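You operate a simulated robot arm through the tools that you are given. There is no shell and no other tool. Be economical: measure what you need, move in short steps, check, and stop when the job is done.

You run a simulated two-armed robot. Do the job below in one go: nothing can be reset, and whatever is moved stays where it is left.

Task
Carry the grey crate to the packing table, lay out the brown sole and brush its dust off.
Fine: flat on the table, dusty side up; the other sole stays in the crate; use the red brush and put it back. What is to be rubbed or washed off counts as gone when no trace of it is left.

It is judged by the outcome, as a careful person would: the job done as asked, and still so three seconds after it is handed in. It fails if anything else is knocked over, pushed out of place, dropped, spilled or broken.

Robot
Two 7-joint arms with two-finger parallel grippers on one trunk, on a base that drives. Base frame: it is fixed to the floor where the robot stands at the start and does not move with it; the origin is under the middle of the robot, x ahead of it, y to its left, z up; the surface under the hand at the start is at about z = 760. Lengths are in mm, angles in rad, forces in N, time in s.
The left shoulder is at the start at [20, 170, 1153], the right one opposite. With the tool pointing down near the work surface each hand reaches from about 100 to 660 mm from the robot's upright axis, wherever it stands, measured 20 degrees to its own side. Places, roughly: brush (15x6x5 cm) [400, 300, 800]; inside of the grey crate [600, 0, 800]; packing table [800, -700, 800]. Payload 3.8 kg a hand.
The tool frame of a hand sits at the grasp point between the pads (the TCP): z along the fingers, y along the line on which they close. The tips reach 30 mm beyond it. Largest opening 110 mm; finger width 20, thickness 10; the body of the gripper, 48 by 112 mm, starts 55 mm behind the TCP.
Orientation is told as [roll, pitch, yaw] about the base's x, y, z axes, in that order, counted from this pose: with the fingers straight down and closing along the base's y, the tool's x points along the base's -x, its y along +y and its z along -z.

Tools
- The arms move only by the tool step_arm. It takes "left_moves", "right_moves" or both (then of equal length, played together; a hand with none holds still); each is text: rows parted by semicolons, each of 7 numbers parted by spaces: the shift along the base's x, y, z in m, then the turn, a rotation vector about the base's x, y, z in rad, then the closure in counts, from 0 (fully open) to 255 (shut). In form: dx dy dz wx wy wz jaw; .... A call has 1 to 12 rows; each row shifts and turns the commanded pose from where the row before left it. Rows are played at 5 a second. More than 50 mm and 0.15 rad between two rows, or a gripper value outside its range, and nothing of the call is played. A pose out of reach is approached as far as the arm can. The call stops where the force on the tool passes 60 N (or 10 N more than at its start, if that is more) or the arm is blocked; 0.2 s more then pass. Each finger travels about 72 mm/s and halts on what it meets, pressing with about 26 N; the grip force reading is that of the motor and also rises with nothing between the fingers. The clock runs only during rows and for 0.2 s after the last one: add rows that do not move to give the fingers time. It gives the time, the measured TCP pose, the force on the tool (base axes), the opening and the grip force at its end, in the units of the frame above (readings bear some noise), with the torque about the TCP (base axes, N m) and any sound that the robot's microphone picked up, and new pictures: "show" is both (left out), scene, wrist or none (wrist: the cameras of the hands that moved).
- Cameras (640 x 400 px; columns grow to the right, rows downward): "scene" is now at [104.6, -11.6, 1295]; the picture's right is [-0.13, -0.99, 0.00], its down [-0.65, 0.08, -0.75] and it looks along [0.75, -0.09, -0.66] (base axes); focal length 255 px, centre (320, 200). "left" rides on the left gripper at [72, -17, -103] in its tool frame; the picture's right is [0.23, 0.97, 0.00], its down [-0.76, 0.18, -0.62] and it looks along [-0.61, 0.14, 0.78] (tool axes); focal length 222 px, centre (320, 200). "right" rides on the right gripper at [72, 17, -103] in its tool frame; the picture's right is [-0.23, 0.97, 0.00], its down [-0.76, -0.18, -0.62] and it looks along [-0.61, -0.14, 0.78] (tool axes); focal length 222 px, centre (320, 200). There is no depth. A picture from a camera that has moved, and an enlarged one, comes with that camera's place and axes in the base frame and with its lens.
- lift_body(by): slides the trunk up (or, below 0, down) by that many mm; the arms and the scene camera ride with it, the base frame stays. It gives what a move gives, with no picture.
- steer(legs): drives the robot by 1 to 6 legs, each [ahead, turn to the left] in mm and rad, along the robot's own axes; the way and the turn of a leg run together, so that a leg with both is an arc; at most 1500 mm and 3.142 rad a leg. The arms and the cameras ride along, it lands a little off, and it stops where it bumps. It gives what a move gives, and a new picture of the scene camera.
- turn_head(pan, tilt): turns the head with the scene camera to pan (to the left, within 1.396 rad either way) and tilt (down, from -0.506 to 1.204), counted from straight ahead of the robot. It gives what a move gives, and a new picture of the scene camera.
- inspect(camera, box): a new picture of the part [left, top, right, bottom] of that camera's present view, enlarged. It takes no simulated time.
- hand_in(): hands the job in; it is judged then, once.

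Work in short steps. Places have to be worked out from the pictures, the camera data and where the tool is seen: move nearer, look again, correct. Check each grasp and each placing, and mend what went wrong. You have 120 turns and 260 pictures in all, those below and enlarged ones among them. Open the grippers and draw the arms clear of the work before you hand the job in, unless the task says otherwise; then end with one line.

The tools are called after ">>>" as name(argument=value, ...) on one line, values as JSON. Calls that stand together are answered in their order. step_arm: Moves the arms, as the interface text tells. Its arguments: {"type":"object","properties":{"left_moves":{"type":"string"},"right_moves":{"type":"string"},"show":{"type":"string","enum":["both","scene","wrist","none"]}},"required":[]} The other tools are called the same way: lift_body (by) slides the trunk up or down; steer (legs) drives the base; turn_head (pan, tilt) turns the head that bears the scene camera; inspect (camera, box) takes an enlarged picture of a part of a camera's view; hand_in () hands the job in.

At the start:

```text
time_s: 0.0
left_tcp_pos: [452.6, 177.8, 1111.9]
left_tcp_rot: [-0.002, 0.001, 0.0]
left_ft_force: [-0.5, -0.8, -1.2]
left_torque: [-0.01, -0.01, -0.03]
left_finger_gap: 109.9
left_gripper_force: 0.1
right_tcp_pos: [483.8, -210.8, 1103.7]
right_tcp_rot: [0.0, 0.0, 0.0]
right_ft_force: [0.3, -0.2, -0.3]
right_torque: [-0.01, 0.01, 0.0]
right_finger_gap: 109.7
right_gripper_force: 0.1
trunk travel left (down, up): [-250.0, 320.0]
robot x, y, heading: [-0.4, 1.6, -0.003]
head pan, tilt: [-0.126, 0.719]
```

scene: 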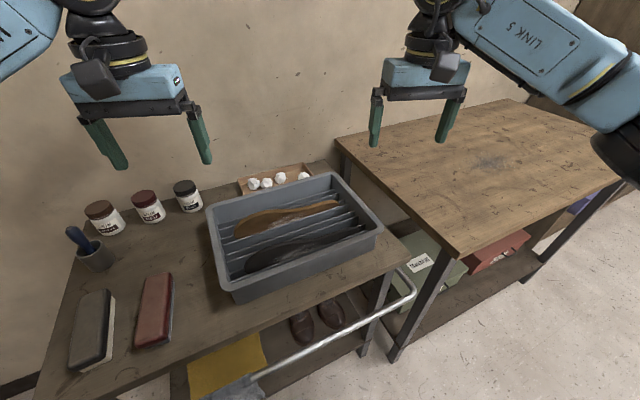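
right: 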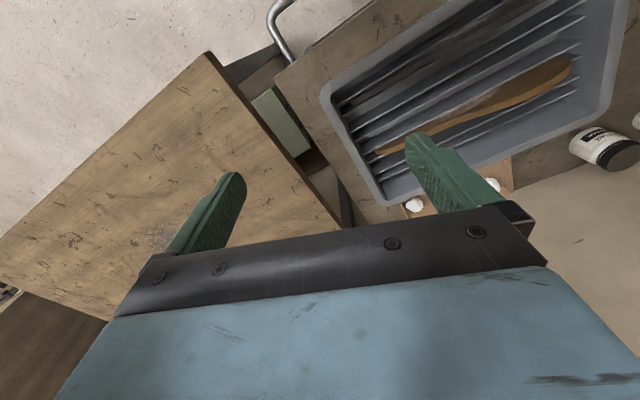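
left: 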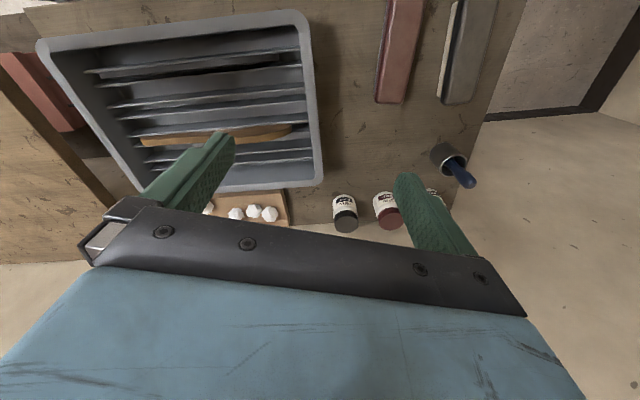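

The scene shows the crate with the brown and dark soles in ribbed slots, two brushes, and the packing table to the right. I'll enlarge the crate and the brushes.

>>> inspect(camera="scene", box=[190, 150, 400, 310])

>>> inspect(camera="scene", box=[40, 190, 240, 390])

>>> inspect(camera="left", box=[30, 0, 340, 220])

```text
2.50 times, centred on (295, 230) of scene
camera zoom: at [104.6, -11.6, 1295.0], right [-0.13, -0.99, 0.0], down [-0.65, 0.08, -0.75], along [0.75, -0.09, -0.66], focal length 636 px, centre (382, 125)
```

zoom: 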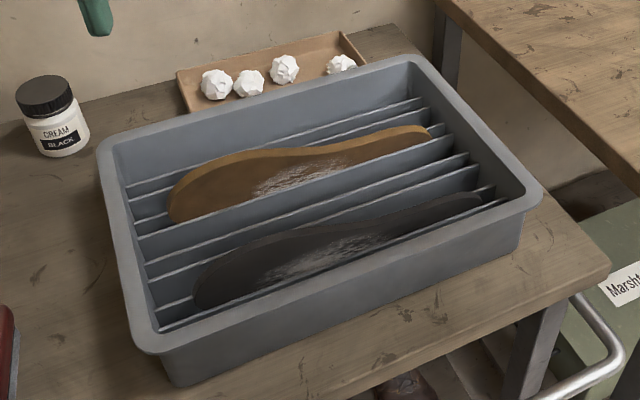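

```text
2.00 times, centred on (140, 290) of scene
camera zoom: at [104.6, -11.6, 1295.0], right [-0.13, -0.99, 0.0], down [-0.65, 0.08, -0.75], along [0.75, -0.09, -0.66], focal length 509 px, centre (680, 20)
```

zoom: 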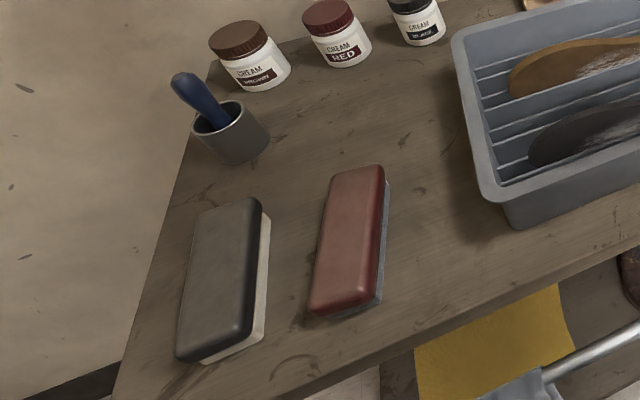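

```text
1.82 times, centred on (185, 110) of left
camera zoom: at [380.2, 161.4, 1214.2], right [-0.23, 0.97, 0.0], down [0.76, 0.18, 0.62], along [0.61, 0.14, -0.78], focal length 404 px, centre (566, 364)
```

zoom: 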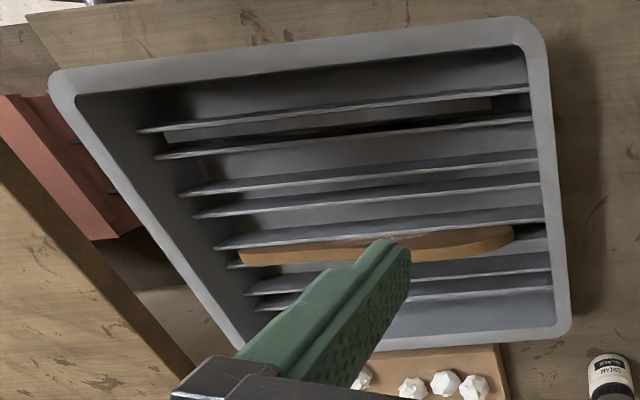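

The crate appears to be about 36×25 cm, turned about 18°, with its rim near z≈850. Its end walls are centred near (498,178) and (610,-163), and the packing table top is near z≈810. I'll bring both hands above the end rims at matching yaw and look.

>>> step_arm(left_moves="0.011 0 -0.038 0 0 0.0785 0;0.011 0 -0.038 0 0 0.0785 0;0.011 0 -0.038 0 0 0.0785 0;0.011 0 -0.038 0 0 0.0785 0", right_moves="0.0315 0.012 -0.036 0 0 0.0785 0;0.0315 0.012 -0.036 0 0 0.0785 0;0.0315 0.012 -0.036 0 0 0.0785 0;0.0315 0.012 -0.036 0 0 0.0785 0")

```text
time_s: 1.0
left_tcp_pos: [497.3, 179.9, 957.7]
left_tcp_rot: [0.0, 0.0, 0.317]
left_ft_force: [-0.5, 1.0, 0.2]
left_torque: [-0.02, -0.02, 0.0]
left_finger_gap: 110.1
left_gripper_force: 0.0
right_tcp_pos: [613.0, -160.4, 957.9]
right_tcp_rot: [-0.002, -0.001, 0.316]
right_ft_force: [0.9, -0.5, -0.3]
right_torque: [0.03, 0.04, -0.01]
right_finger_gap: 110.2
right_gripper_force: 0.1
trunk travel left (down, up): [-250.0, 320.0]
robot x, y, heading: [3.8, 2.0, -0.002]
head pan, tilt: [-0.126, 0.719]
camera scene: at [105.4, -10.5, 1294.9], right [-0.12, -0.99, 0.0], down [-0.65, 0.08, -0.75], along [0.75, -0.09, -0.66], focal length 255 px, centre (320, 200)
camera right: at [538.5, -165.5, 1061.9], right [-0.09, 1.0, 0.0], down [0.78, 0.07, 0.62], along [0.62, 0.05, -0.78], focal length 222 px, centre (320, 200)
camera left: at [432.8, 141.2, 1061.1], right [-0.52, 0.85, 0.0], down [0.67, 0.41, 0.62], along [0.53, 0.32, -0.78], focal length 222 px, centre (320, 200)
```

scene: 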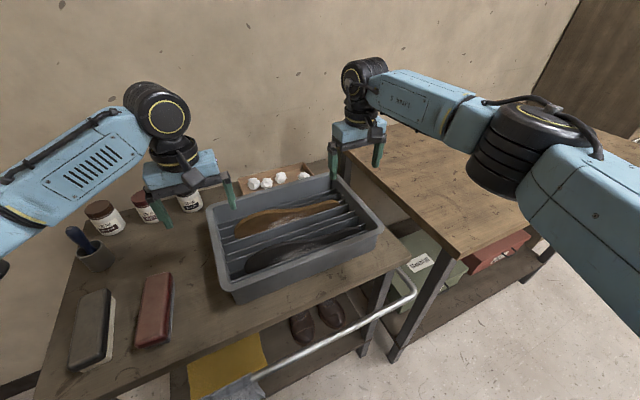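
right: 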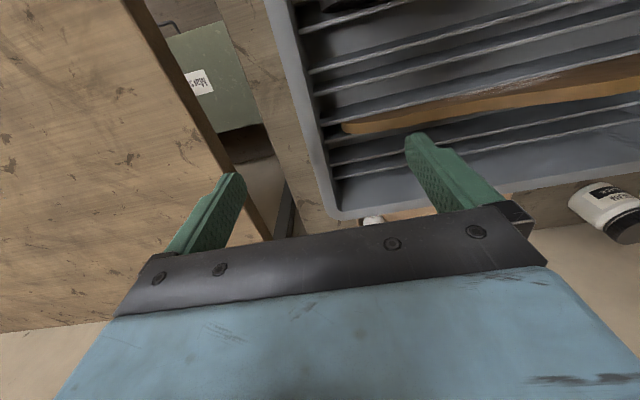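
left: 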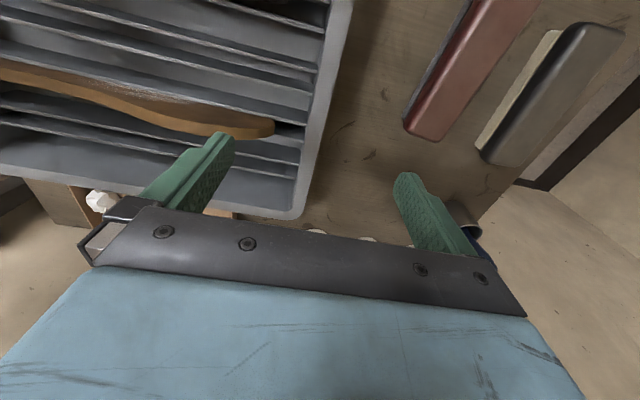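

The rim centrelines are within about 6 mm of the hands. I'll nudge over, lower until the tips are just below the rim, and look.

>>> step_arm(left_moves="0 -0.003 -0.043 0 0 0 0;0 -0.002 -0.043 0 0 0 0;0 0 0 0 0 0 0", right_moves="0 -0.003 -0.043 0 0 0 0;0 -0.003 -0.043 0 0 0 0;0 0 0 0 0 0 0")

>>> inspect(camera="scene", box=[190, 130, 410, 310])

```text
time_s: 1.8
left_tcp_pos: [496.1, 173.4, 873.6]
left_tcp_rot: [0.0, 0.0, 0.314]
left_ft_force: [0.4, 0.6, 0.6]
left_torque: [-0.03, -0.03, -0.01]
left_finger_gap: 109.7
left_gripper_force: 0.1
right_tcp_pos: [610.3, -169.0, 872.4]
right_tcp_rot: [0.0, 0.002, 0.314]
right_ft_force: [-0.1, 0.6, -0.3]
right_torque: [-0.01, -0.02, 0.02]
right_finger_gap: 110.0
right_gripper_force: 0.1
trunk travel left (down, up): [-250.0, 320.0]
robot x, y, heading: [-0.2, -0.4, -0.001]
head pan, tilt: [-0.126, 0.719]
camera scene: at [104.5, -11.7, 1295.0], right [-0.13, -0.99, 0.0], down [-0.65, 0.08, -0.75], along [0.75, -0.09, -0.66], focal length 255 px, centre (320, 200)
camera right: at [536.7, -174.0, 975.9], right [-0.08, 1.0, 0.0], down [0.78, 0.07, 0.62], along [0.62, 0.05, -0.78], focal length 222 px, centre (320, 200)
camera left: at [432.2, 133.9, 976.5], right [-0.52, 0.86, 0.0], down [0.67, 0.4, 0.62], along [0.53, 0.32, -0.78], focal length 222 px, centre (320, 200)
```

scene: 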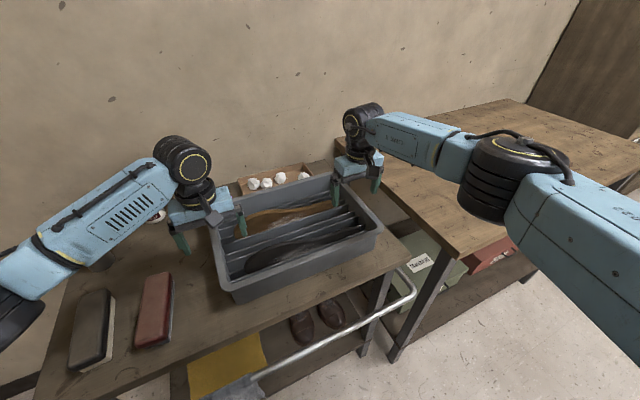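
right: 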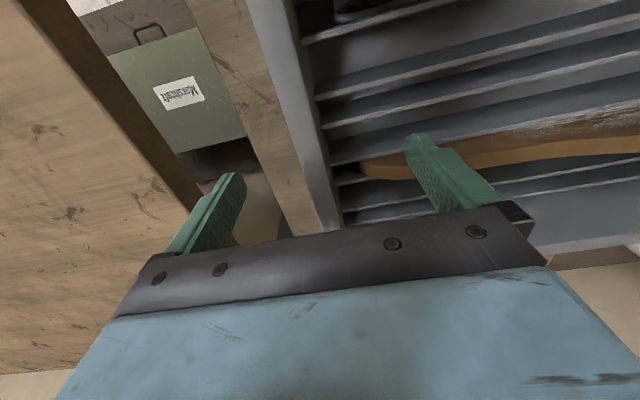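
left: 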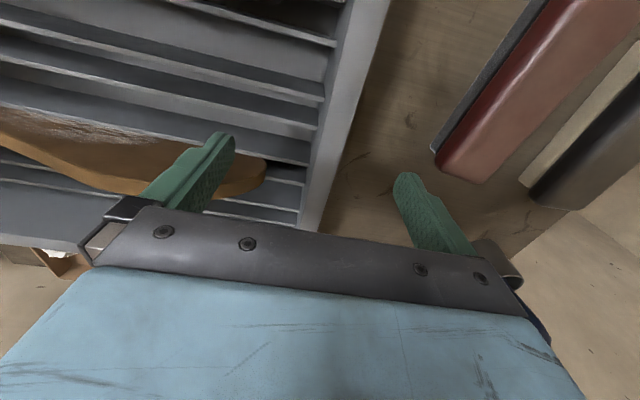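

```text
2.22 times, centred on (300, 220) of scene
camera zoom: at [104.5, -11.7, 1295.0], right [-0.13, -0.99, 0.0], down [-0.65, 0.08, -0.75], along [0.75, -0.09, -0.66], focal length 566 px, centre (364, 156)
```

zoom: 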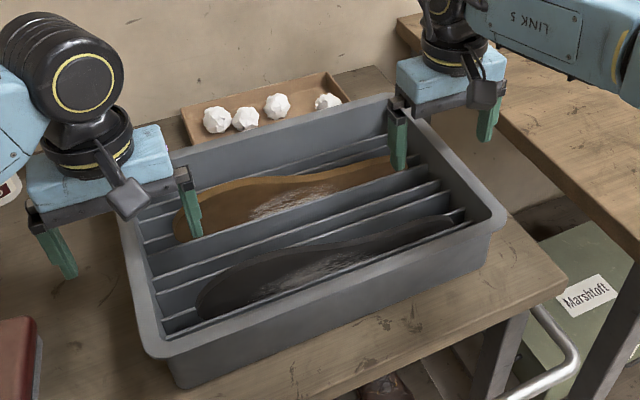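

Tips are just inside and outside the rim, with the dividers well below it. I'll close partway, lower so the tips are about 30 mm below the rim, then close on the walls.

>>> step_arm(left_moves="0 0 0 0 0 0 130;0 0 0 0 0 0 130;0 0 0 0 0 0 130;0 0 -0.021 0 0 0 130;0 0 0 0 0 0 130", right_moves="0 0 0 0 0 0 130;0 0 0 0 0 0 130;0 0 0 0 0 0 130;0 0 -0.021 0 0 0 130;0 0 0 0 0 0 130")

```text
time_s: 3.0
left_tcp_pos: [497.5, 171.1, 853.1]
left_tcp_rot: [0.0, 0.001, 0.314]
left_ft_force: [0.8, -0.4, -0.6]
left_torque: [-0.04, 0.01, 0.01]
left_finger_gap: 54.0
left_gripper_force: 0.0
right_tcp_pos: [610.1, -167.1, 850.3]
right_tcp_rot: [0.001, 0.0, 0.314]
right_ft_force: [0.4, -0.1, 0.4]
right_torque: [0.01, 0.0, 0.0]
right_finger_gap: 53.9
right_gripper_force: 0.1
trunk travel left (down, up): [-250.0, 320.0]
robot x, y, heading: [-0.9, -1.1, -0.0]
head pan, tilt: [-0.126, 0.719]
camera scene: at [104.5, -11.7, 1295.0], right [-0.13, -0.99, 0.0], down [-0.65, 0.08, -0.75], along [0.75, -0.09, -0.66], focal length 255 px, centre (320, 200)
camera right: at [536.0, -172.5, 955.0], right [-0.08, 1.0, 0.0], down [0.78, 0.07, 0.62], along [0.62, 0.05, -0.78], focal length 222 px, centre (320, 200)
camera left: at [432.7, 133.9, 955.8], right [-0.52, 0.86, 0.0], down [0.67, 0.4, 0.62], along [0.53, 0.32, -0.78], focal length 222 px, centre (320, 200)
```

scene: 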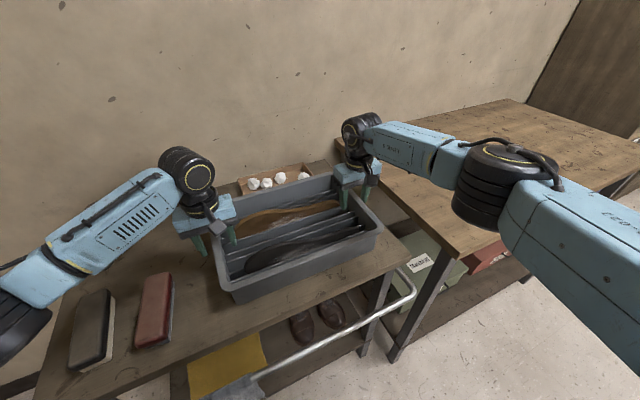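
right: 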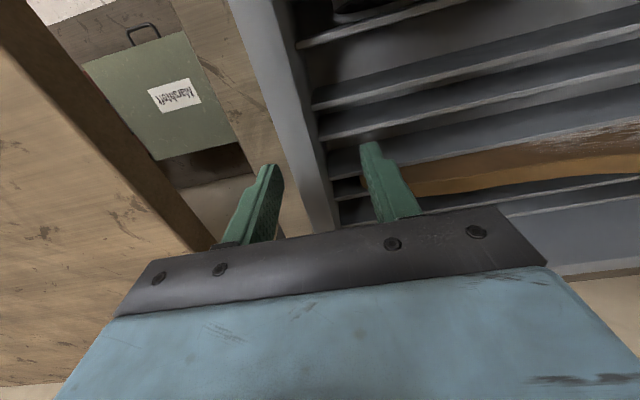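
left: 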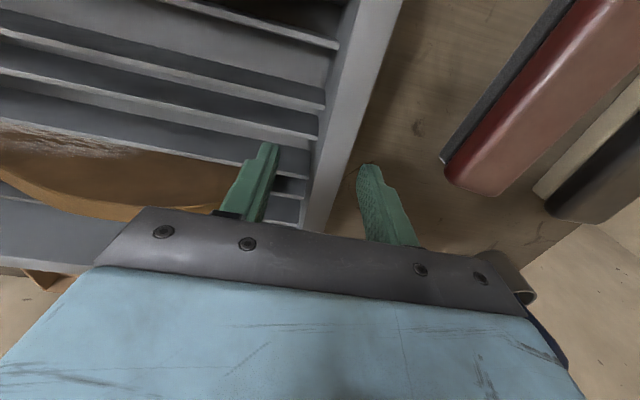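

Fingers straddle both rims clear of ribs and soles. Closing.

>>> step_arm(left_moves="0 0 0 0 0 0 255;0 0 0 0 0 0 255;0 0 0 0 0 0 255;0 0 0 0 0 0 255", right_moves="0 0 0 0 0 0 255;0 0 0 0 0 0 255;0 0 0 0 0 0 255;0 0 0 0 0 0 255")

```text
time_s: 4.0
left_tcp_pos: [495.7, 176.0, 851.7]
left_tcp_rot: [0.01, 0.0, 0.318]
left_ft_force: [-9.6, 30.8, 3.8]
left_torque: [0.15, -0.06, -0.14]
left_finger_gap: 15.8
left_gripper_force: 26.3
right_tcp_pos: [610.3, -172.6, 850.5]
right_tcp_rot: [-0.01, 0.0, 0.308]
right_ft_force: [8.2, -30.0, 0.6]
right_torque: [0.06, -0.24, 0.29]
right_finger_gap: 15.8
right_gripper_force: 25.6
trunk travel left (down, up): [-250.0, 320.0]
robot x, y, heading: [-1.0, 0.5, -0.004]
head pan, tilt: [-0.126, 0.719]
camera scene: at [104.3, -11.7, 1295.0], right [-0.13, -0.99, 0.0], down [-0.65, 0.08, -0.75], along [0.75, -0.09, -0.66], focal length 255 px, centre (320, 200)
camera right: at [536.7, -177.1, 954.9], right [-0.08, 1.0, -0.01], down [0.78, 0.07, 0.62], along [0.62, 0.04, -0.78], focal length 222 px, centre (320, 200)
camera left: at [432.9, 136.4, 955.2], right [-0.52, 0.85, 0.01], down [0.67, 0.4, 0.62], along [0.53, 0.33, -0.78], focal length 222 px, centre (320, 200)
```

scene: 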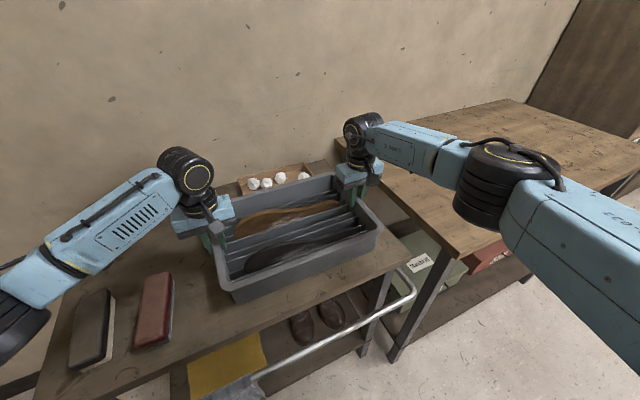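
right: 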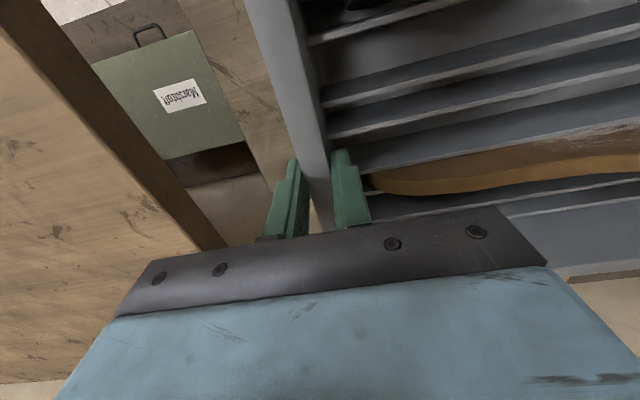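
left: 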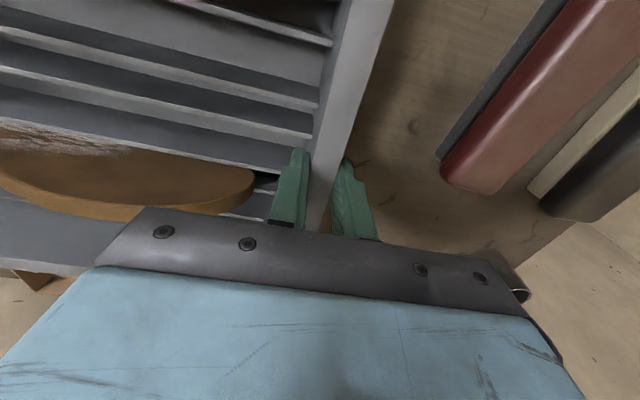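

Both walls are gripped (16 mm), but the hands are strained inward about 5 mm each. I'll relieve that outward, then lift a little.

>>> step_arm(left_moves="-0.0015 0.0048 0 0 0 0 255;0 0 0.005 0 0 0 255;0 0 0.02 0 0 0 255;0 0 0.025 0 0 0 255", right_moves="0.0015 -0.0048 0 0 0 0 255;0 0 0.005 0 0 0 255;0 0 0.02 0 0 0 255;0 0 0.025 0 0 0 255", show="scene")

```text
time_s: 5.0
left_tcp_pos: [494.8, 176.8, 903.8]
left_tcp_rot: [-0.002, 0.001, 0.314]
left_ft_force: [-0.9, 8.1, -3.8]
left_torque: [-0.07, -0.16, 0.42]
left_finger_gap: 15.7
left_gripper_force: 26.0
right_tcp_pos: [611.1, -172.3, 902.4]
right_tcp_rot: [0.002, 0.0, 0.316]
right_ft_force: [0.7, -8.3, -4.1]
right_torque: [-0.08, 0.04, 0.45]
right_finger_gap: 15.7
right_gripper_force: 25.8
trunk travel left (down, up): [-250.0, 320.0]
robot x, y, heading: [-1.9, -3.9, -0.002]
head pan, tilt: [-0.126, 0.719]
camera scene: at [104.9, -11.7, 1294.9], right [-0.13, -0.99, 0.0], down [-0.65, 0.08, -0.75], along [0.75, -0.09, -0.66], focal length 255 px, centre (320, 200)
```

scene: 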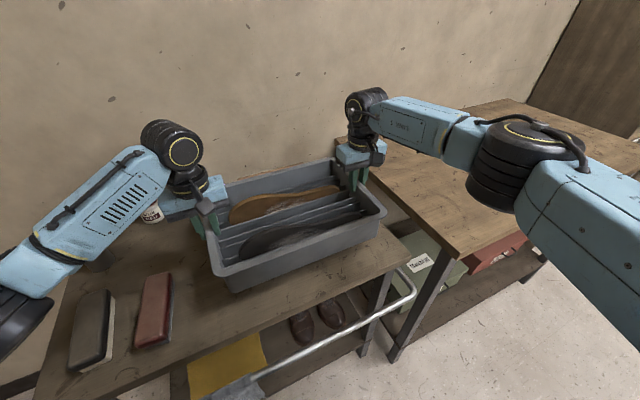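

The crate came up level and weighs about 0.8 kg in total. I'll raise the trunk 120 mm so it clears everything. Then I'll back off, drive along the front of the packing table and face it again.

>>> lift_body(by=120)

>>> steer(legs=[[-150, 0], [0, -1.138]])

```text
time_s: 6.5
left_tcp_pos: [496.5, 177.5, 1022.9]
left_tcp_rot: [-0.002, 0.003, 0.313]
left_ft_force: [3.3, -2.9, -3.8]
left_torque: [-0.19, -0.07, 0.39]
left_finger_gap: 15.8
left_gripper_force: 26.2
right_tcp_pos: [612.6, -172.6, 1022.6]
right_tcp_rot: [0.001, 0.001, 0.316]
right_ft_force: [-1.8, 0.8, -3.5]
right_torque: [0.1, -0.02, 0.37]
right_finger_gap: 15.8
right_gripper_force: 26.1
trunk travel left (down, up): [-370.0, 200.0]
robot x, y, heading: [0.9, 0.3, -0.005]
head pan, tilt: [-0.126, 0.719]
```

```text
time_s: 10.8
left_tcp_pos: [212.8, -381.3, 1021.9]
left_tcp_rot: [-0.002, 0.0, -0.837]
left_ft_force: [-11.9, -12.8, -2.6]
left_torque: [-0.17, 0.39, 0.41]
left_finger_gap: 15.9
left_gripper_force: 26.3
right_tcp_pos: [-58.4, -630.2, 1021.5]
right_tcp_rot: [0.003, -0.001, -0.837]
right_ft_force: [11.1, 12.6, -4.6]
right_torque: [0.01, -0.26, 0.31]
right_finger_gap: 15.8
right_gripper_force: 25.2
trunk travel left (down, up): [-370.0, 200.0]
robot x, y, heading: [-148.8, 0.5, -1.151]
head pan, tilt: [-0.126, 0.719]
camera scene: at [-116.7, -101.4, 1414.9], right [-0.96, -0.29, 0.0], down [-0.19, 0.63, -0.75], along [0.22, -0.72, -0.66], focal length 255 px, centre (320, 200)
```

scene: 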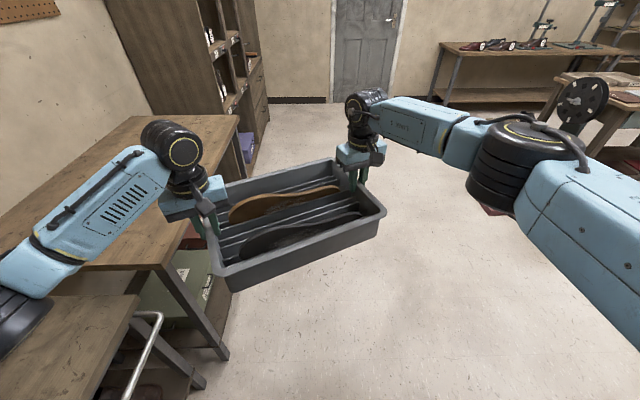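

The way ahead is clear floor. I'll drive 820 mm and turn back to face the packing table.

>>> steer(legs=[[820, 0.012], [0, 1.139]])

```text
time_s: 18.0
left_tcp_pos: [681.1, -566.6, 1021.9]
left_tcp_rot: [-0.002, 0.001, 0.314]
left_ft_force: [2.4, -1.4, -3.3]
left_torque: [-0.12, -0.22, 0.36]
left_finger_gap: 15.9
left_gripper_force: 26.1
right_tcp_pos: [799.0, -916.1, 1021.2]
right_tcp_rot: [0.003, 0.002, 0.315]
right_ft_force: [-2.0, 0.5, -3.6]
right_torque: [0.01, 0.06, 0.32]
right_finger_gap: 15.9
right_gripper_force: 26.5
trunk travel left (down, up): [-370.0, 200.0]
robot x, y, heading: [184.4, -745.3, 0.001]
head pan, tilt: [-0.126, 0.719]
camera scene: at [291.4, -755.3, 1414.9], right [-0.13, -0.99, 0.0], down [-0.65, 0.08, -0.75], along [0.75, -0.09, -0.66], focal length 255 px, centre (320, 200)
```

scene: 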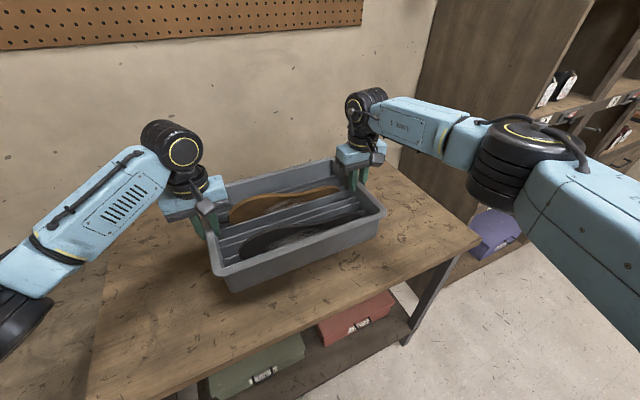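

The crate hangs over the packing table, inside its edges by about 60 mm at the front. I'll lower the trunk most of the way, then finish in small arm steps watching force.

>>> lift_body(by=-95)

>>> turn_head(pan=0.0, tilt=0.85)

```text
time_s: 19.3
left_tcp_pos: [681.1, -566.1, 932.2]
left_tcp_rot: [-0.006, -0.009, 0.317]
left_ft_force: [4.5, 2.5, 22.4]
left_torque: [0.08, -0.11, 0.25]
left_finger_gap: 15.8
left_gripper_force: 25.7
right_tcp_pos: [799.2, -915.9, 930.4]
right_tcp_rot: [0.002, -0.008, 0.314]
right_ft_force: [3.3, -2.0, 11.0]
right_torque: [0.31, -0.72, 0.35]
right_finger_gap: 15.8
right_gripper_force: 25.6
trunk travel left (down, up): [-275.0, 295.0]
robot x, y, heading: [184.3, -743.1, -0.0]
head pan, tilt: [-0.126, 0.719]
```

```text
time_s: 19.9
left_tcp_pos: [681.2, -566.7, 930.8]
left_tcp_rot: [-0.002, -0.005, 0.315]
left_ft_force: [9.2, 0.4, 25.2]
left_torque: [0.03, -0.19, 0.36]
left_finger_gap: 15.8
left_gripper_force: 26.1
right_tcp_pos: [798.9, -915.9, 928.9]
right_tcp_rot: [0.002, -0.003, 0.315]
right_ft_force: [7.8, -2.5, 20.5]
right_torque: [0.18, -0.17, 0.36]
right_finger_gap: 15.9
right_gripper_force: 26.7
trunk travel left (down, up): [-275.0, 295.0]
robot x, y, heading: [185.1, -743.5, 0.003]
head pan, tilt: [0.0, 0.85]
camera scene: at [283.9, -745.5, 1309.7], right [0.0, -1.0, 0.0], down [-0.75, 0.0, -0.66], along [0.66, 0.0, -0.75], focal length 255 px, centre (320, 200)
```

scene: 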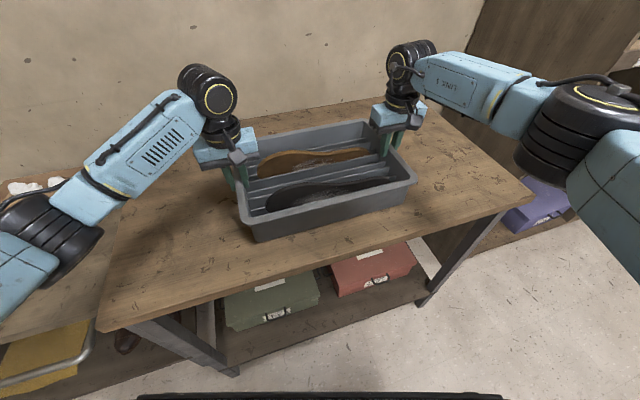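

The crate is resting on the table: the supporting force is up, and the rim grip at z≈930 means the table is at about 840. I'll relieve the load, open partway and rise clear.

>>> step_arm(left_moves="0 0 0.003 0 0 0 255;0 0 0 0 0 0 150;0 0 0 0 0 0 130;0 0 0 0 0 0 130;0 0 0.045 0 0 0 130;0 0 0.045 0 0 0 130;0 0 0.045 0 0 0 130", right_moves="0 0 0.003 0 0 0 255;0 0 0 0 0 0 150;0 0 0 0 0 0 130;0 0 0 0 0 0 130;0 0 0.045 0 0 0 130;0 0 0.045 0 0 0 130;0 0 0.045 0 0 0 130")

```text
time_s: 21.6
left_tcp_pos: [678.8, -568.0, 1066.0]
left_tcp_rot: [-0.002, 0.0, 0.314]
left_ft_force: [-0.5, -0.4, 0.1]
left_torque: [-0.03, -0.03, -0.04]
left_finger_gap: 53.9
left_gripper_force: 0.1
right_tcp_pos: [797.6, -916.0, 1067.4]
right_tcp_rot: [0.002, -0.001, 0.315]
right_ft_force: [0.0, 0.5, -1.3]
right_torque: [0.0, -0.06, 0.02]
right_finger_gap: 53.8
right_gripper_force: 0.1
trunk travel left (down, up): [-275.0, 295.0]
robot x, y, heading: [186.9, -745.0, 0.002]
head pan, tilt: [0.0, 0.85]
camera scene: at [284.5, -745.0, 1309.4], right [0.0, -1.0, 0.0], down [-0.75, 0.0, -0.66], along [0.66, 0.0, -0.75], focal length 255 px, centre (320, 200)
camera right: at [723.2, -920.9, 1171.3], right [-0.09, 1.0, 0.0], down [0.78, 0.07, 0.62], along [0.62, 0.05, -0.78], focal length 222 px, centre (320, 200)
camera left: at [615.0, -606.0, 1169.7], right [-0.52, 0.86, 0.0], down [0.67, 0.41, 0.62], along [0.53, 0.32, -0.78], focal length 222 px, centre (320, 200)
```

scene: 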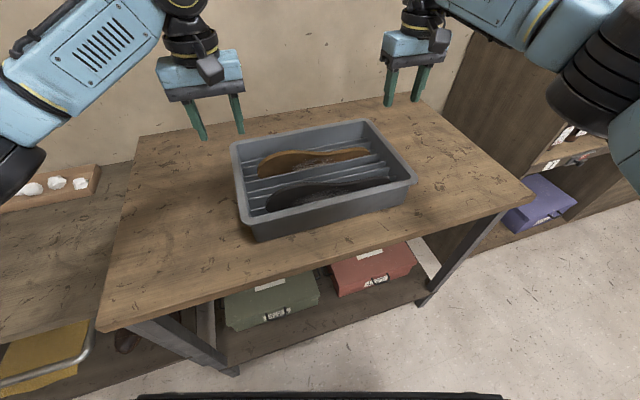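
right: 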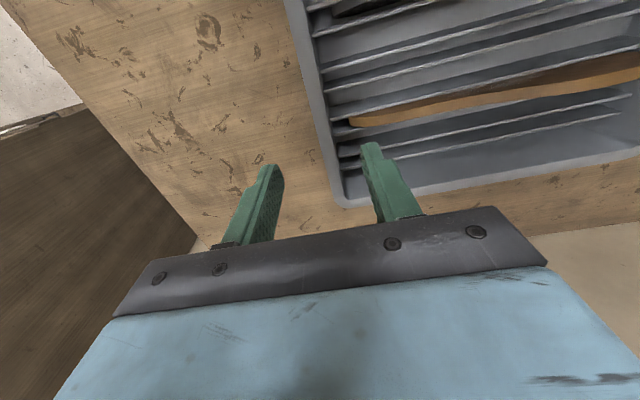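
left: 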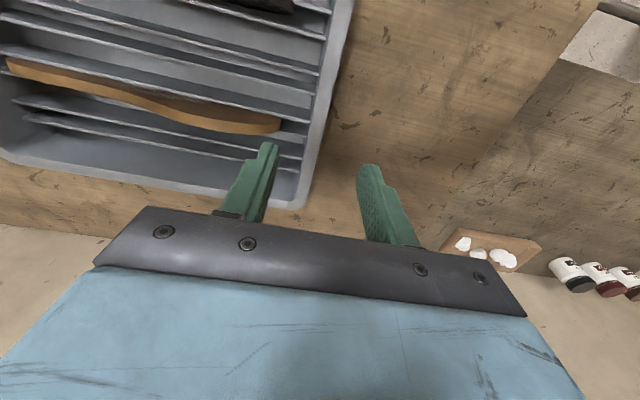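

>>> inspect(camera="scene", box=[220, 100, 430, 250])

>>> inspect(camera="left", box=[0, 0, 360, 225])

>>> inspect(camera="right", box=[280, 0, 640, 225])

```text
2.67 times, centred on (325, 175) of scene
camera zoom: at [284.5, -745.0, 1309.4], right [0.0, -1.0, 0.0], down [-0.75, 0.0, -0.66], along [0.66, 0.0, -0.75], focal length 679 px, centre (307, 267)
```

zoom: 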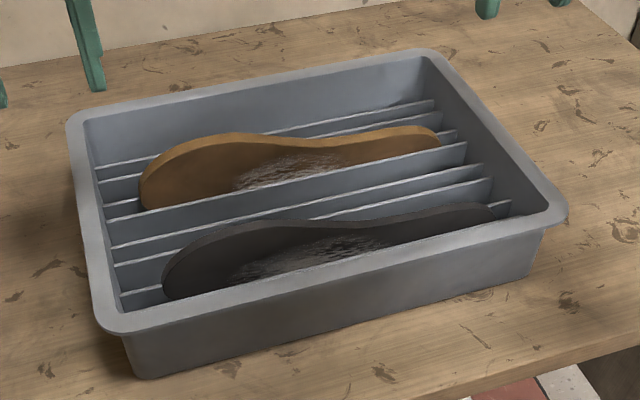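

```text
1.78 times, centred on (180, 112) of left
camera zoom: at [615.0, -606.0, 1169.7], right [-0.52, 0.86, 0.0], down [0.67, 0.41, 0.62], along [0.53, 0.32, -0.78], focal length 395 px, centre (569, 356)
```

zoom: 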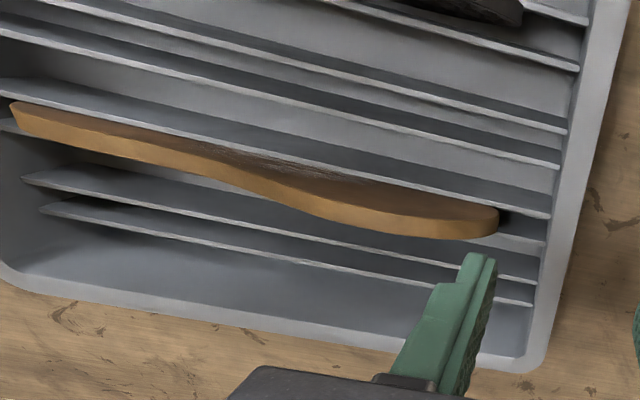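

```text
1.78 times, centred on (460, 112) of right
camera zoom: at [723.2, -920.9, 1171.3], right [-0.09, 1.0, 0.0], down [0.78, 0.07, 0.62], along [0.62, 0.05, -0.78], focal length 395 px, centre (71, 356)
```

zoom: 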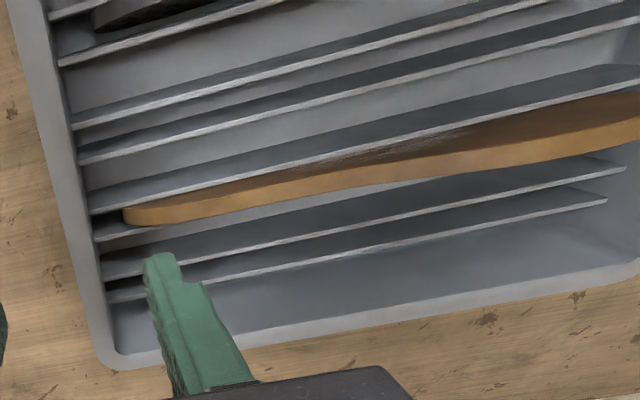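

The brown sole is wide at the left, about 290 mm long and 10 mm thick. Its top edge is at z≈945 at the hump, and it stands near e1≈502 along the crate's short axis, dusty face towards me. I'll yaw the left hand by -90° over it near (752,-690) and draw the right hand aside.

>>> step_arm(left_moves="0.0066 -0.0111 -0.0033 0 0 -0.1428 130;0.0066 -0.0111 -0.0033 0 0 -0.1428 130;0.0066 -0.0111 -0.0033 0 0 -0.1428 130;0.0066 -0.0111 -0.0033 0 0 -0.1428 130;0.0066 -0.0111 -0.0033 0 0 -0.1428 130;0.0066 -0.0111 -0.0033 0 0 -0.1428 130;0.0066 -0.0111 -0.0033 0 0 -0.1428 130;0.0066 -0.0111 -0.0033 0 0 -0.1428 130;0.0066 -0.0111 -0.0033 0 0 -0.1428 130;0.0066 -0.0111 -0.0033 0 0 -0.1428 130;0.0066 -0.0111 -0.0033 0 0 -0.1428 130", right_moves="-0.018 -0.008 0 0 0 0 130;-0.018 -0.008 0 0 0 0 130;-0.018 -0.008 0 0 0 0 130;-0.018 -0.008 0 0 0 0 130;-0.018 -0.008 0 0 0 0 130;-0.018 -0.008 0 0 0 0 130;-0.018 -0.008 0 0 0 0 130;-0.018 -0.008 0 0 0 0 130;-0.018 -0.008 0 0 0 0 130;-0.018 -0.008 0 0 0 0 130;-0.018 -0.008 0 0 0 0 130")

>>> inspect(camera="left", box=[160, 60, 480, 260])

```text
time_s: 23.9
left_tcp_pos: [755.2, -689.7, 1031.2]
left_tcp_rot: [-0.001, 0.0, -1.258]
left_ft_force: [0.2, 0.0, 0.2]
left_torque: [0.0, 0.0, -0.03]
left_finger_gap: 54.0
left_gripper_force: 0.1
right_tcp_pos: [599.9, -1005.4, 1064.2]
right_tcp_rot: [0.002, 0.0, 0.315]
right_ft_force: [-0.5, 1.1, 0.3]
right_torque: [0.03, 0.03, 0.01]
right_finger_gap: 53.9
right_gripper_force: 0.0
trunk travel left (down, up): [-275.0, 295.0]
robot x, y, heading: [186.8, -742.8, 0.002]
head pan, tilt: [0.0, 0.85]
camera scene: at [285.1, -745.8, 1309.3], right [0.0, -1.0, 0.0], down [-0.75, 0.0, -0.66], along [0.66, 0.0, -0.75], focal length 255 px, centre (320, 200)
camera right: at [525.4, -1010.1, 1169.6], right [-0.09, 1.0, 0.0], down [0.78, 0.07, 0.62], along [0.62, 0.05, -0.78], focal length 222 px, centre (320, 200)
camera left: at [715.9, -625.4, 1133.2], right [0.86, 0.52, 0.0], down [0.4, -0.67, 0.62], along [0.32, -0.53, -0.78], focal length 222 px, centre (320, 200)
```

scene: 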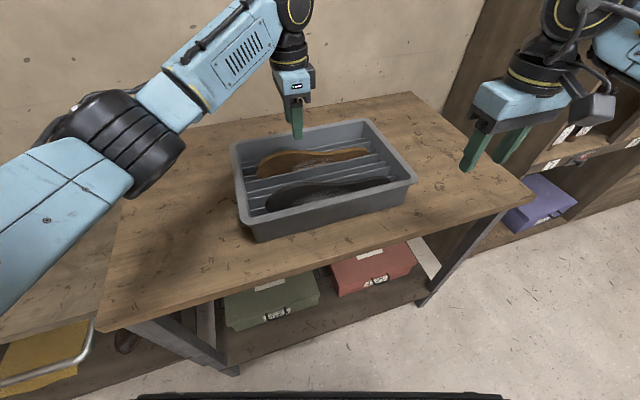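
right: 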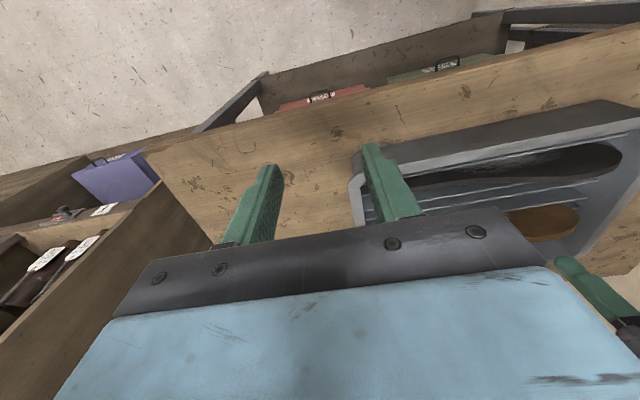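
left: 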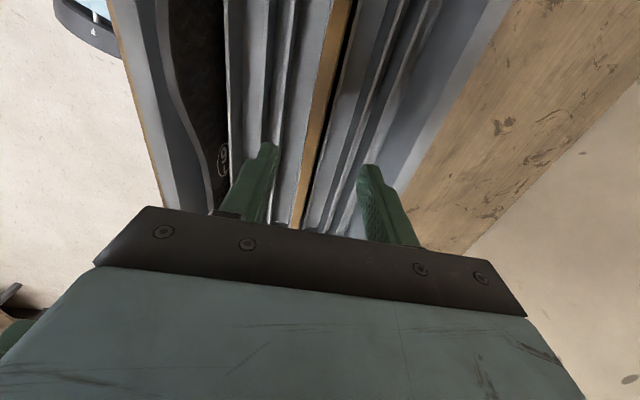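

```text
2.00 times, centred on (320, 160) of left
camera zoom: at [715.9, -625.4, 1133.2], right [0.86, 0.52, 0.0], down [0.4, -0.67, 0.62], along [0.32, -0.53, -0.78], focal length 444 px, centre (320, 280)
```

zoom: 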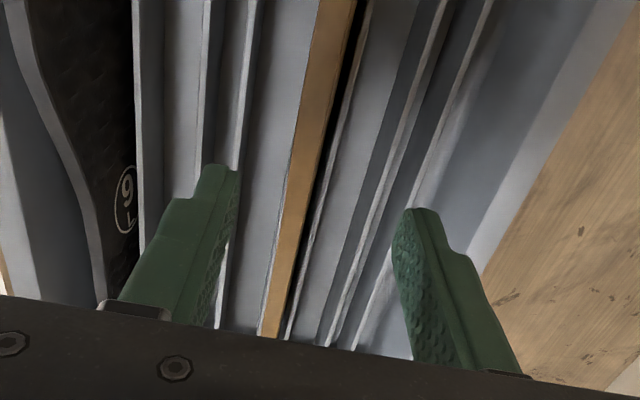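

The sole's top edge runs centrally between the fingers (offset about 2.5 mm). I'll correct and descend around it.

>>> step_arm(left_moves="-0.0025 -0.001 -0.03 0 0 0 130;0 0 -0.03 0 0 0 130;0 0 -0.022 0 0 0 130;0 0 0 0 0 0 130", show="wrist")

>>> inspect(camera="scene", box=[220, 90, 430, 240])

```text
time_s: 24.9
left_tcp_pos: [752.9, -690.0, 946.2]
left_tcp_rot: [-0.002, -0.001, -1.255]
left_ft_force: [0.4, 0.1, 0.3]
left_torque: [-0.02, -0.02, -0.02]
left_finger_gap: 53.6
left_gripper_force: 0.0
right_tcp_pos: [600.3, -1004.3, 1065.4]
right_tcp_rot: [0.003, -0.001, 0.316]
right_ft_force: [0.8, 0.0, 0.1]
right_torque: [0.0, -0.04, -0.03]
right_finger_gap: 53.9
right_gripper_force: 0.1
trunk travel left (down, up): [-275.0, 295.0]
robot x, y, heading: [187.0, -743.0, -0.001]
head pan, tilt: [0.0, 0.85]
camera left: at [713.1, -625.6, 1050.6], right [0.86, 0.52, 0.0], down [0.41, -0.67, 0.62], along [0.32, -0.53, -0.78], focal length 222 px, centre (320, 200)
```

left: 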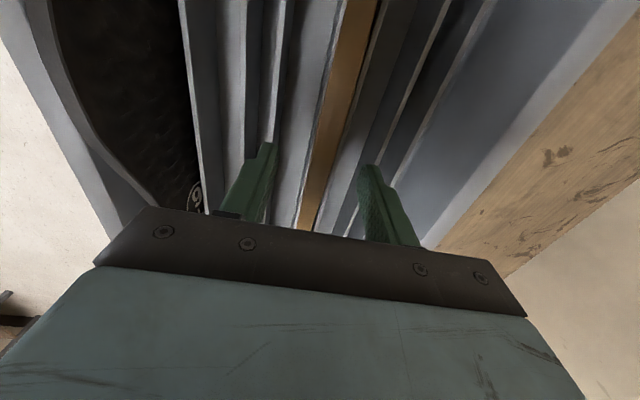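

```text
2.67 times, centred on (325, 165) of scene
camera zoom: at [285.4, -745.2, 1309.3], right [0.0, -1.0, 0.0], down [-0.75, 0.0, -0.66], along [0.66, 0.0, -0.75], focal length 679 px, centre (307, 293)
```

zoom: 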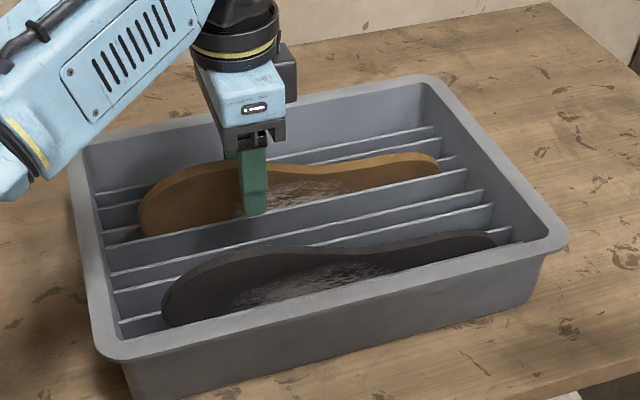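

The finger tips overlap the sole by about 25 mm and are above the dividers. Closing.

>>> step_arm(left_moves="0 0 0 0 0 0 255;0 0 0 0 0 0 255;0 0 0 0 0 0 255;0 0 0 0 0 0 255", show="wrist")

>>> inspect(camera="scene", box=[220, 90, 430, 240])

```text
time_s: 25.9
left_tcp_pos: [752.5, -689.4, 948.3]
left_tcp_rot: [0.002, 0.0, -1.256]
left_ft_force: [3.2, 1.4, 3.6]
left_torque: [0.18, -0.26, 0.18]
left_finger_gap: 11.9
left_gripper_force: 26.3
right_tcp_pos: [600.3, -1003.6, 1065.9]
right_tcp_rot: [0.001, 0.001, 0.317]
right_ft_force: [0.0, 0.4, -0.1]
right_torque: [0.0, 0.02, 0.0]
right_finger_gap: 53.8
right_gripper_force: 0.0
trunk travel left (down, up): [-275.0, 295.0]
robot x, y, heading: [186.0, -741.9, -0.002]
head pan, tilt: [0.0, 0.85]
camera left: at [713.3, -625.2, 1051.3], right [0.86, 0.52, 0.0], down [0.41, -0.67, 0.62], along [0.32, -0.53, -0.78], focal length 222 px, centre (320, 200)
```

left: 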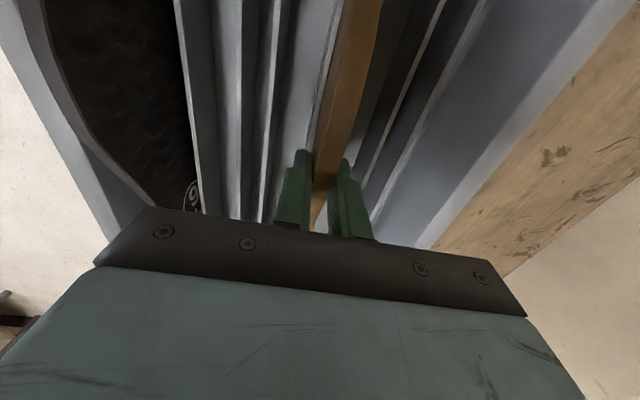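

```text
2.67 times, centred on (325, 165) of scene
camera zoom: at [285.5, -745.0, 1309.3], right [0.0, -1.0, 0.0], down [-0.75, 0.0, -0.66], along [0.66, 0.0, -0.75], focal length 679 px, centre (307, 293)
```

zoom: 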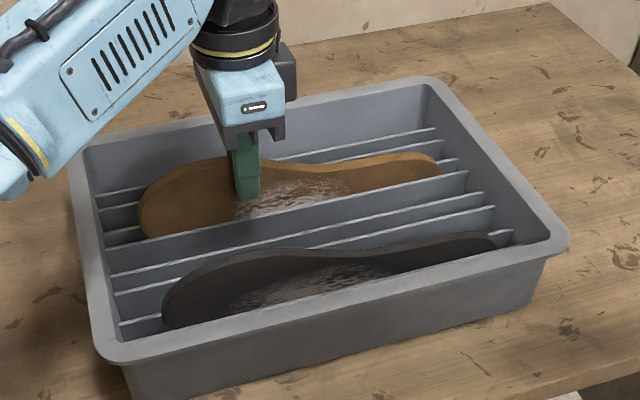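

Sole is gripped (11.9 mm thick). Lifting it straight up well clear of the crate.

>>> step_arm(left_moves="0 0 0.02 0 0 0 255;0 0 0.04 0 0 0 255;0 0 0.045 0 0 0 255;0 0 0.045 0 0 0 255")

>>> inspect(camera="scene", box=[200, 50, 430, 230])

```text
time_s: 26.9
left_tcp_pos: [751.1, -691.1, 1098.2]
left_tcp_rot: [-0.001, 0.0, -1.255]
left_ft_force: [0.0, 0.0, -2.6]
left_torque: [0.06, 0.03, 0.01]
left_finger_gap: 11.8
left_gripper_force: 25.9
right_tcp_pos: [600.0, -1004.5, 1066.0]
right_tcp_rot: [0.001, -0.001, 0.316]
right_ft_force: [0.6, -0.5, -0.2]
right_torque: [-0.01, -0.03, 0.0]
right_finger_gap: 53.7
right_gripper_force: 0.1
trunk travel left (down, up): [-275.0, 295.0]
robot x, y, heading: [185.5, -742.6, -0.004]
head pan, tilt: [0.0, 0.85]
camera scene: at [285.0, -745.3, 1309.4], right [0.0, -1.0, 0.0], down [-0.75, 0.0, -0.66], along [0.66, 0.0, -0.75], focal length 255 px, centre (320, 200)
camera left: at [712.4, -626.8, 1200.7], right [0.86, 0.52, 0.0], down [0.41, -0.67, 0.62], along [0.32, -0.53, -0.78], focal length 222 px, centre (320, 200)
```

scene: 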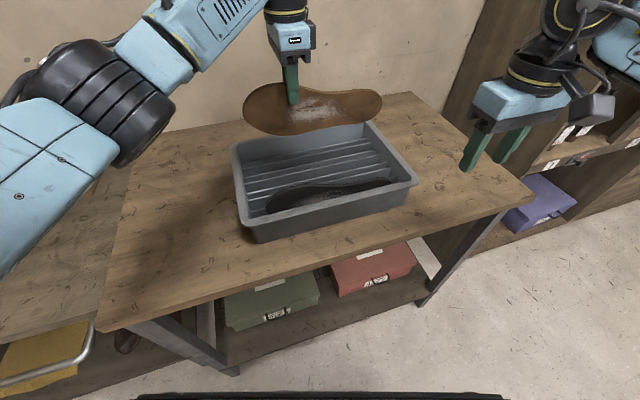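
left: 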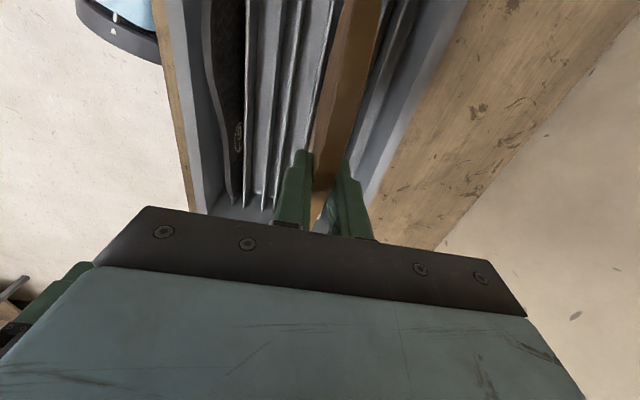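

```text
2.22 times, centred on (315, 140) of scene
camera zoom: at [285.0, -745.3, 1309.4], right [0.0, -1.0, 0.0], down [-0.75, 0.0, -0.66], along [0.66, 0.0, -0.75], focal length 566 px, centre (331, 333)
```

zoom: 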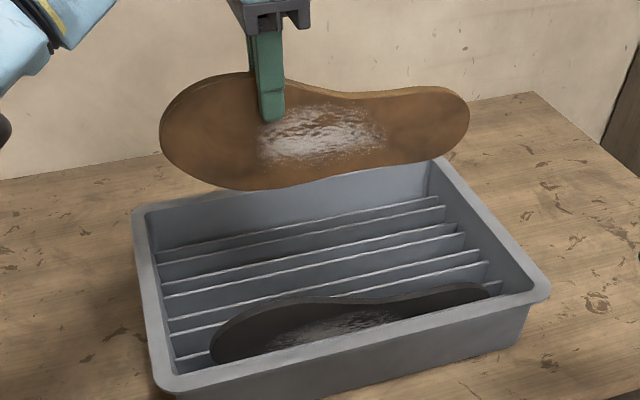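

The sole is held square with its dusty face towards me. It will go left of the crate with its long axis front to back. I'll turn the base by +0.314 to square up with the table (the sole clears the rim by about 60 mm).

>>> steer(legs=[[0, 0.318]])

```text
time_s: 28.4
left_tcp_pos: [704.8, -511.2, 1096.9]
left_tcp_rot: [-0.003, -0.001, -0.927]
left_ft_force: [0.4, -0.1, -1.4]
left_torque: [0.07, 0.04, 0.01]
left_finger_gap: 11.9
left_gripper_force: 26.0
right_tcp_pos: [661.5, -856.9, 1064.4]
right_tcp_rot: [0.004, 0.002, 0.642]
right_ft_force: [0.4, 0.1, -0.2]
right_torque: [0.02, 0.01, -0.02]
right_finger_gap: 53.9
right_gripper_force: 0.2
trunk travel left (down, up): [-275.0, 295.0]
robot x, y, heading: [190.2, -744.8, 0.328]
head pan, tilt: [0.0, 0.85]
camera scene: at [280.3, -712.6, 1309.3], right [0.32, -0.95, 0.0], down [-0.71, -0.24, -0.66], along [0.63, 0.21, -0.75], focal length 255 px, centre (320, 200)
```

scene: 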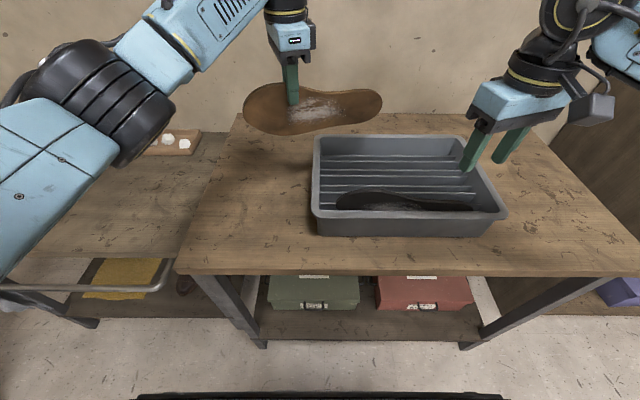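

Squared up. Now I'll yaw the sole +1.24 while moving over to about (592,-396) left of the crate, keeping height.

>>> step_arm(left_moves="-0.01256 0.01278 0 0 0 0.138 255;-0.01256 0.01278 0 0 0 0.138 255;-0.01256 0.01278 0 0 0 0.138 255;-0.01256 0.01278 0 0 0 0.138 255;-0.01256 0.01278 0 0 0 0.138 255;-0.01256 0.01278 0 0 0 0.138 255;-0.01256 0.01278 0 0 0 0.138 255;-0.01256 0.01278 0 0 0 0.138 255;-0.01256 0.01278 0 0 0 0.138 255", show="scene")

```text
time_s: 30.4
left_tcp_pos: [591.4, -396.6, 1098.0]
left_tcp_rot: [-0.002, 0.0, 0.318]
left_ft_force: [-0.1, 0.1, -2.2]
left_torque: [-0.05, 0.07, 0.0]
left_finger_gap: 12.1
left_gripper_force: 25.6
right_tcp_pos: [661.5, -857.4, 1065.4]
right_tcp_rot: [0.003, 0.0, 0.641]
right_ft_force: [-0.8, 0.1, 0.2]
right_torque: [0.01, 0.03, 0.03]
right_finger_gap: 53.7
right_gripper_force: 0.2
trunk travel left (down, up): [-275.0, 295.0]
robot x, y, heading: [188.2, -743.6, 0.324]
head pan, tilt: [0.0, 0.85]
camera scene: at [280.0, -712.9, 1309.3], right [0.32, -0.95, 0.0], down [-0.71, -0.24, -0.66], along [0.63, 0.21, -0.75], focal length 255 px, centre (320, 200)
```

scene: 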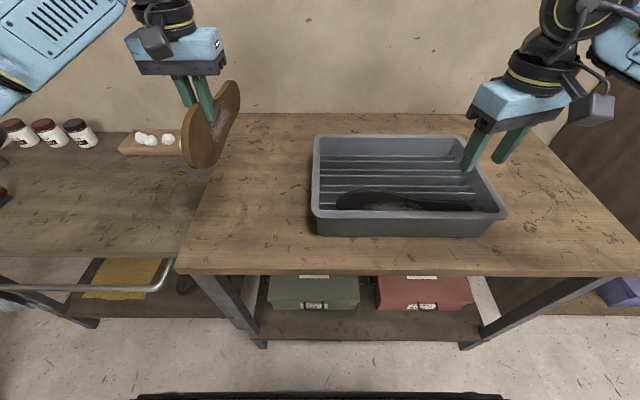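

Dusty face now points right. Next I'll tilt about the table's depth axis by about -1.12 rad so the fingers point right and the dust faces up.

>>> step_arm(left_moves="0 0 0 -0.133 -0.0433 0 255;0 0 0 -0.133 -0.0433 0 255;0 0 0 -0.133 -0.0433 0 255;0 0 0 -0.133 -0.0433 0 255;0 0 0 -0.133 -0.0433 0 255;0 0 0 -0.133 -0.0433 0 255;0 0 0 -0.133 -0.0433 0 255;0 0 0 -0.133 -0.0433 0 255", show="scene")

```text
time_s: 32.2
left_tcp_pos: [592.3, -398.4, 1098.4]
left_tcp_rot: [-1.125, -0.004, 0.315]
left_ft_force: [-0.5, 0.5, -2.3]
left_torque: [0.08, 0.1, -0.01]
left_finger_gap: 11.8
left_gripper_force: 26.3
right_tcp_pos: [661.3, -857.7, 1065.0]
right_tcp_rot: [0.003, 0.001, 0.641]
right_ft_force: [0.5, 0.1, -0.3]
right_torque: [-0.01, 0.03, -0.02]
right_finger_gap: 53.7
right_gripper_force: 0.1
trunk travel left (down, up): [-275.0, 295.0]
robot x, y, heading: [182.7, -740.7, 0.331]
head pan, tilt: [0.0, 0.85]
camera scene: at [280.3, -713.1, 1309.3], right [0.32, -0.95, 0.0], down [-0.71, -0.24, -0.66], along [0.63, 0.21, -0.75], focal length 255 px, centre (320, 200)
```

scene: 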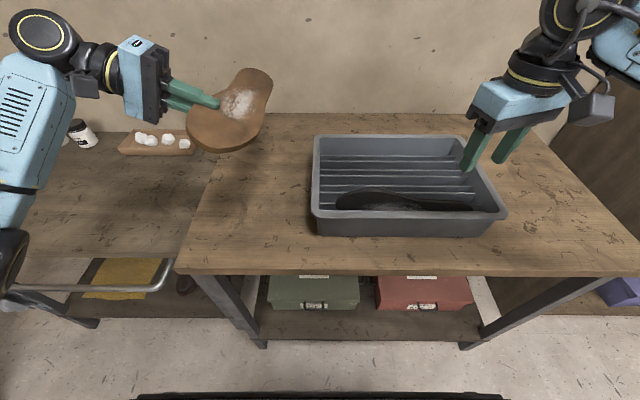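

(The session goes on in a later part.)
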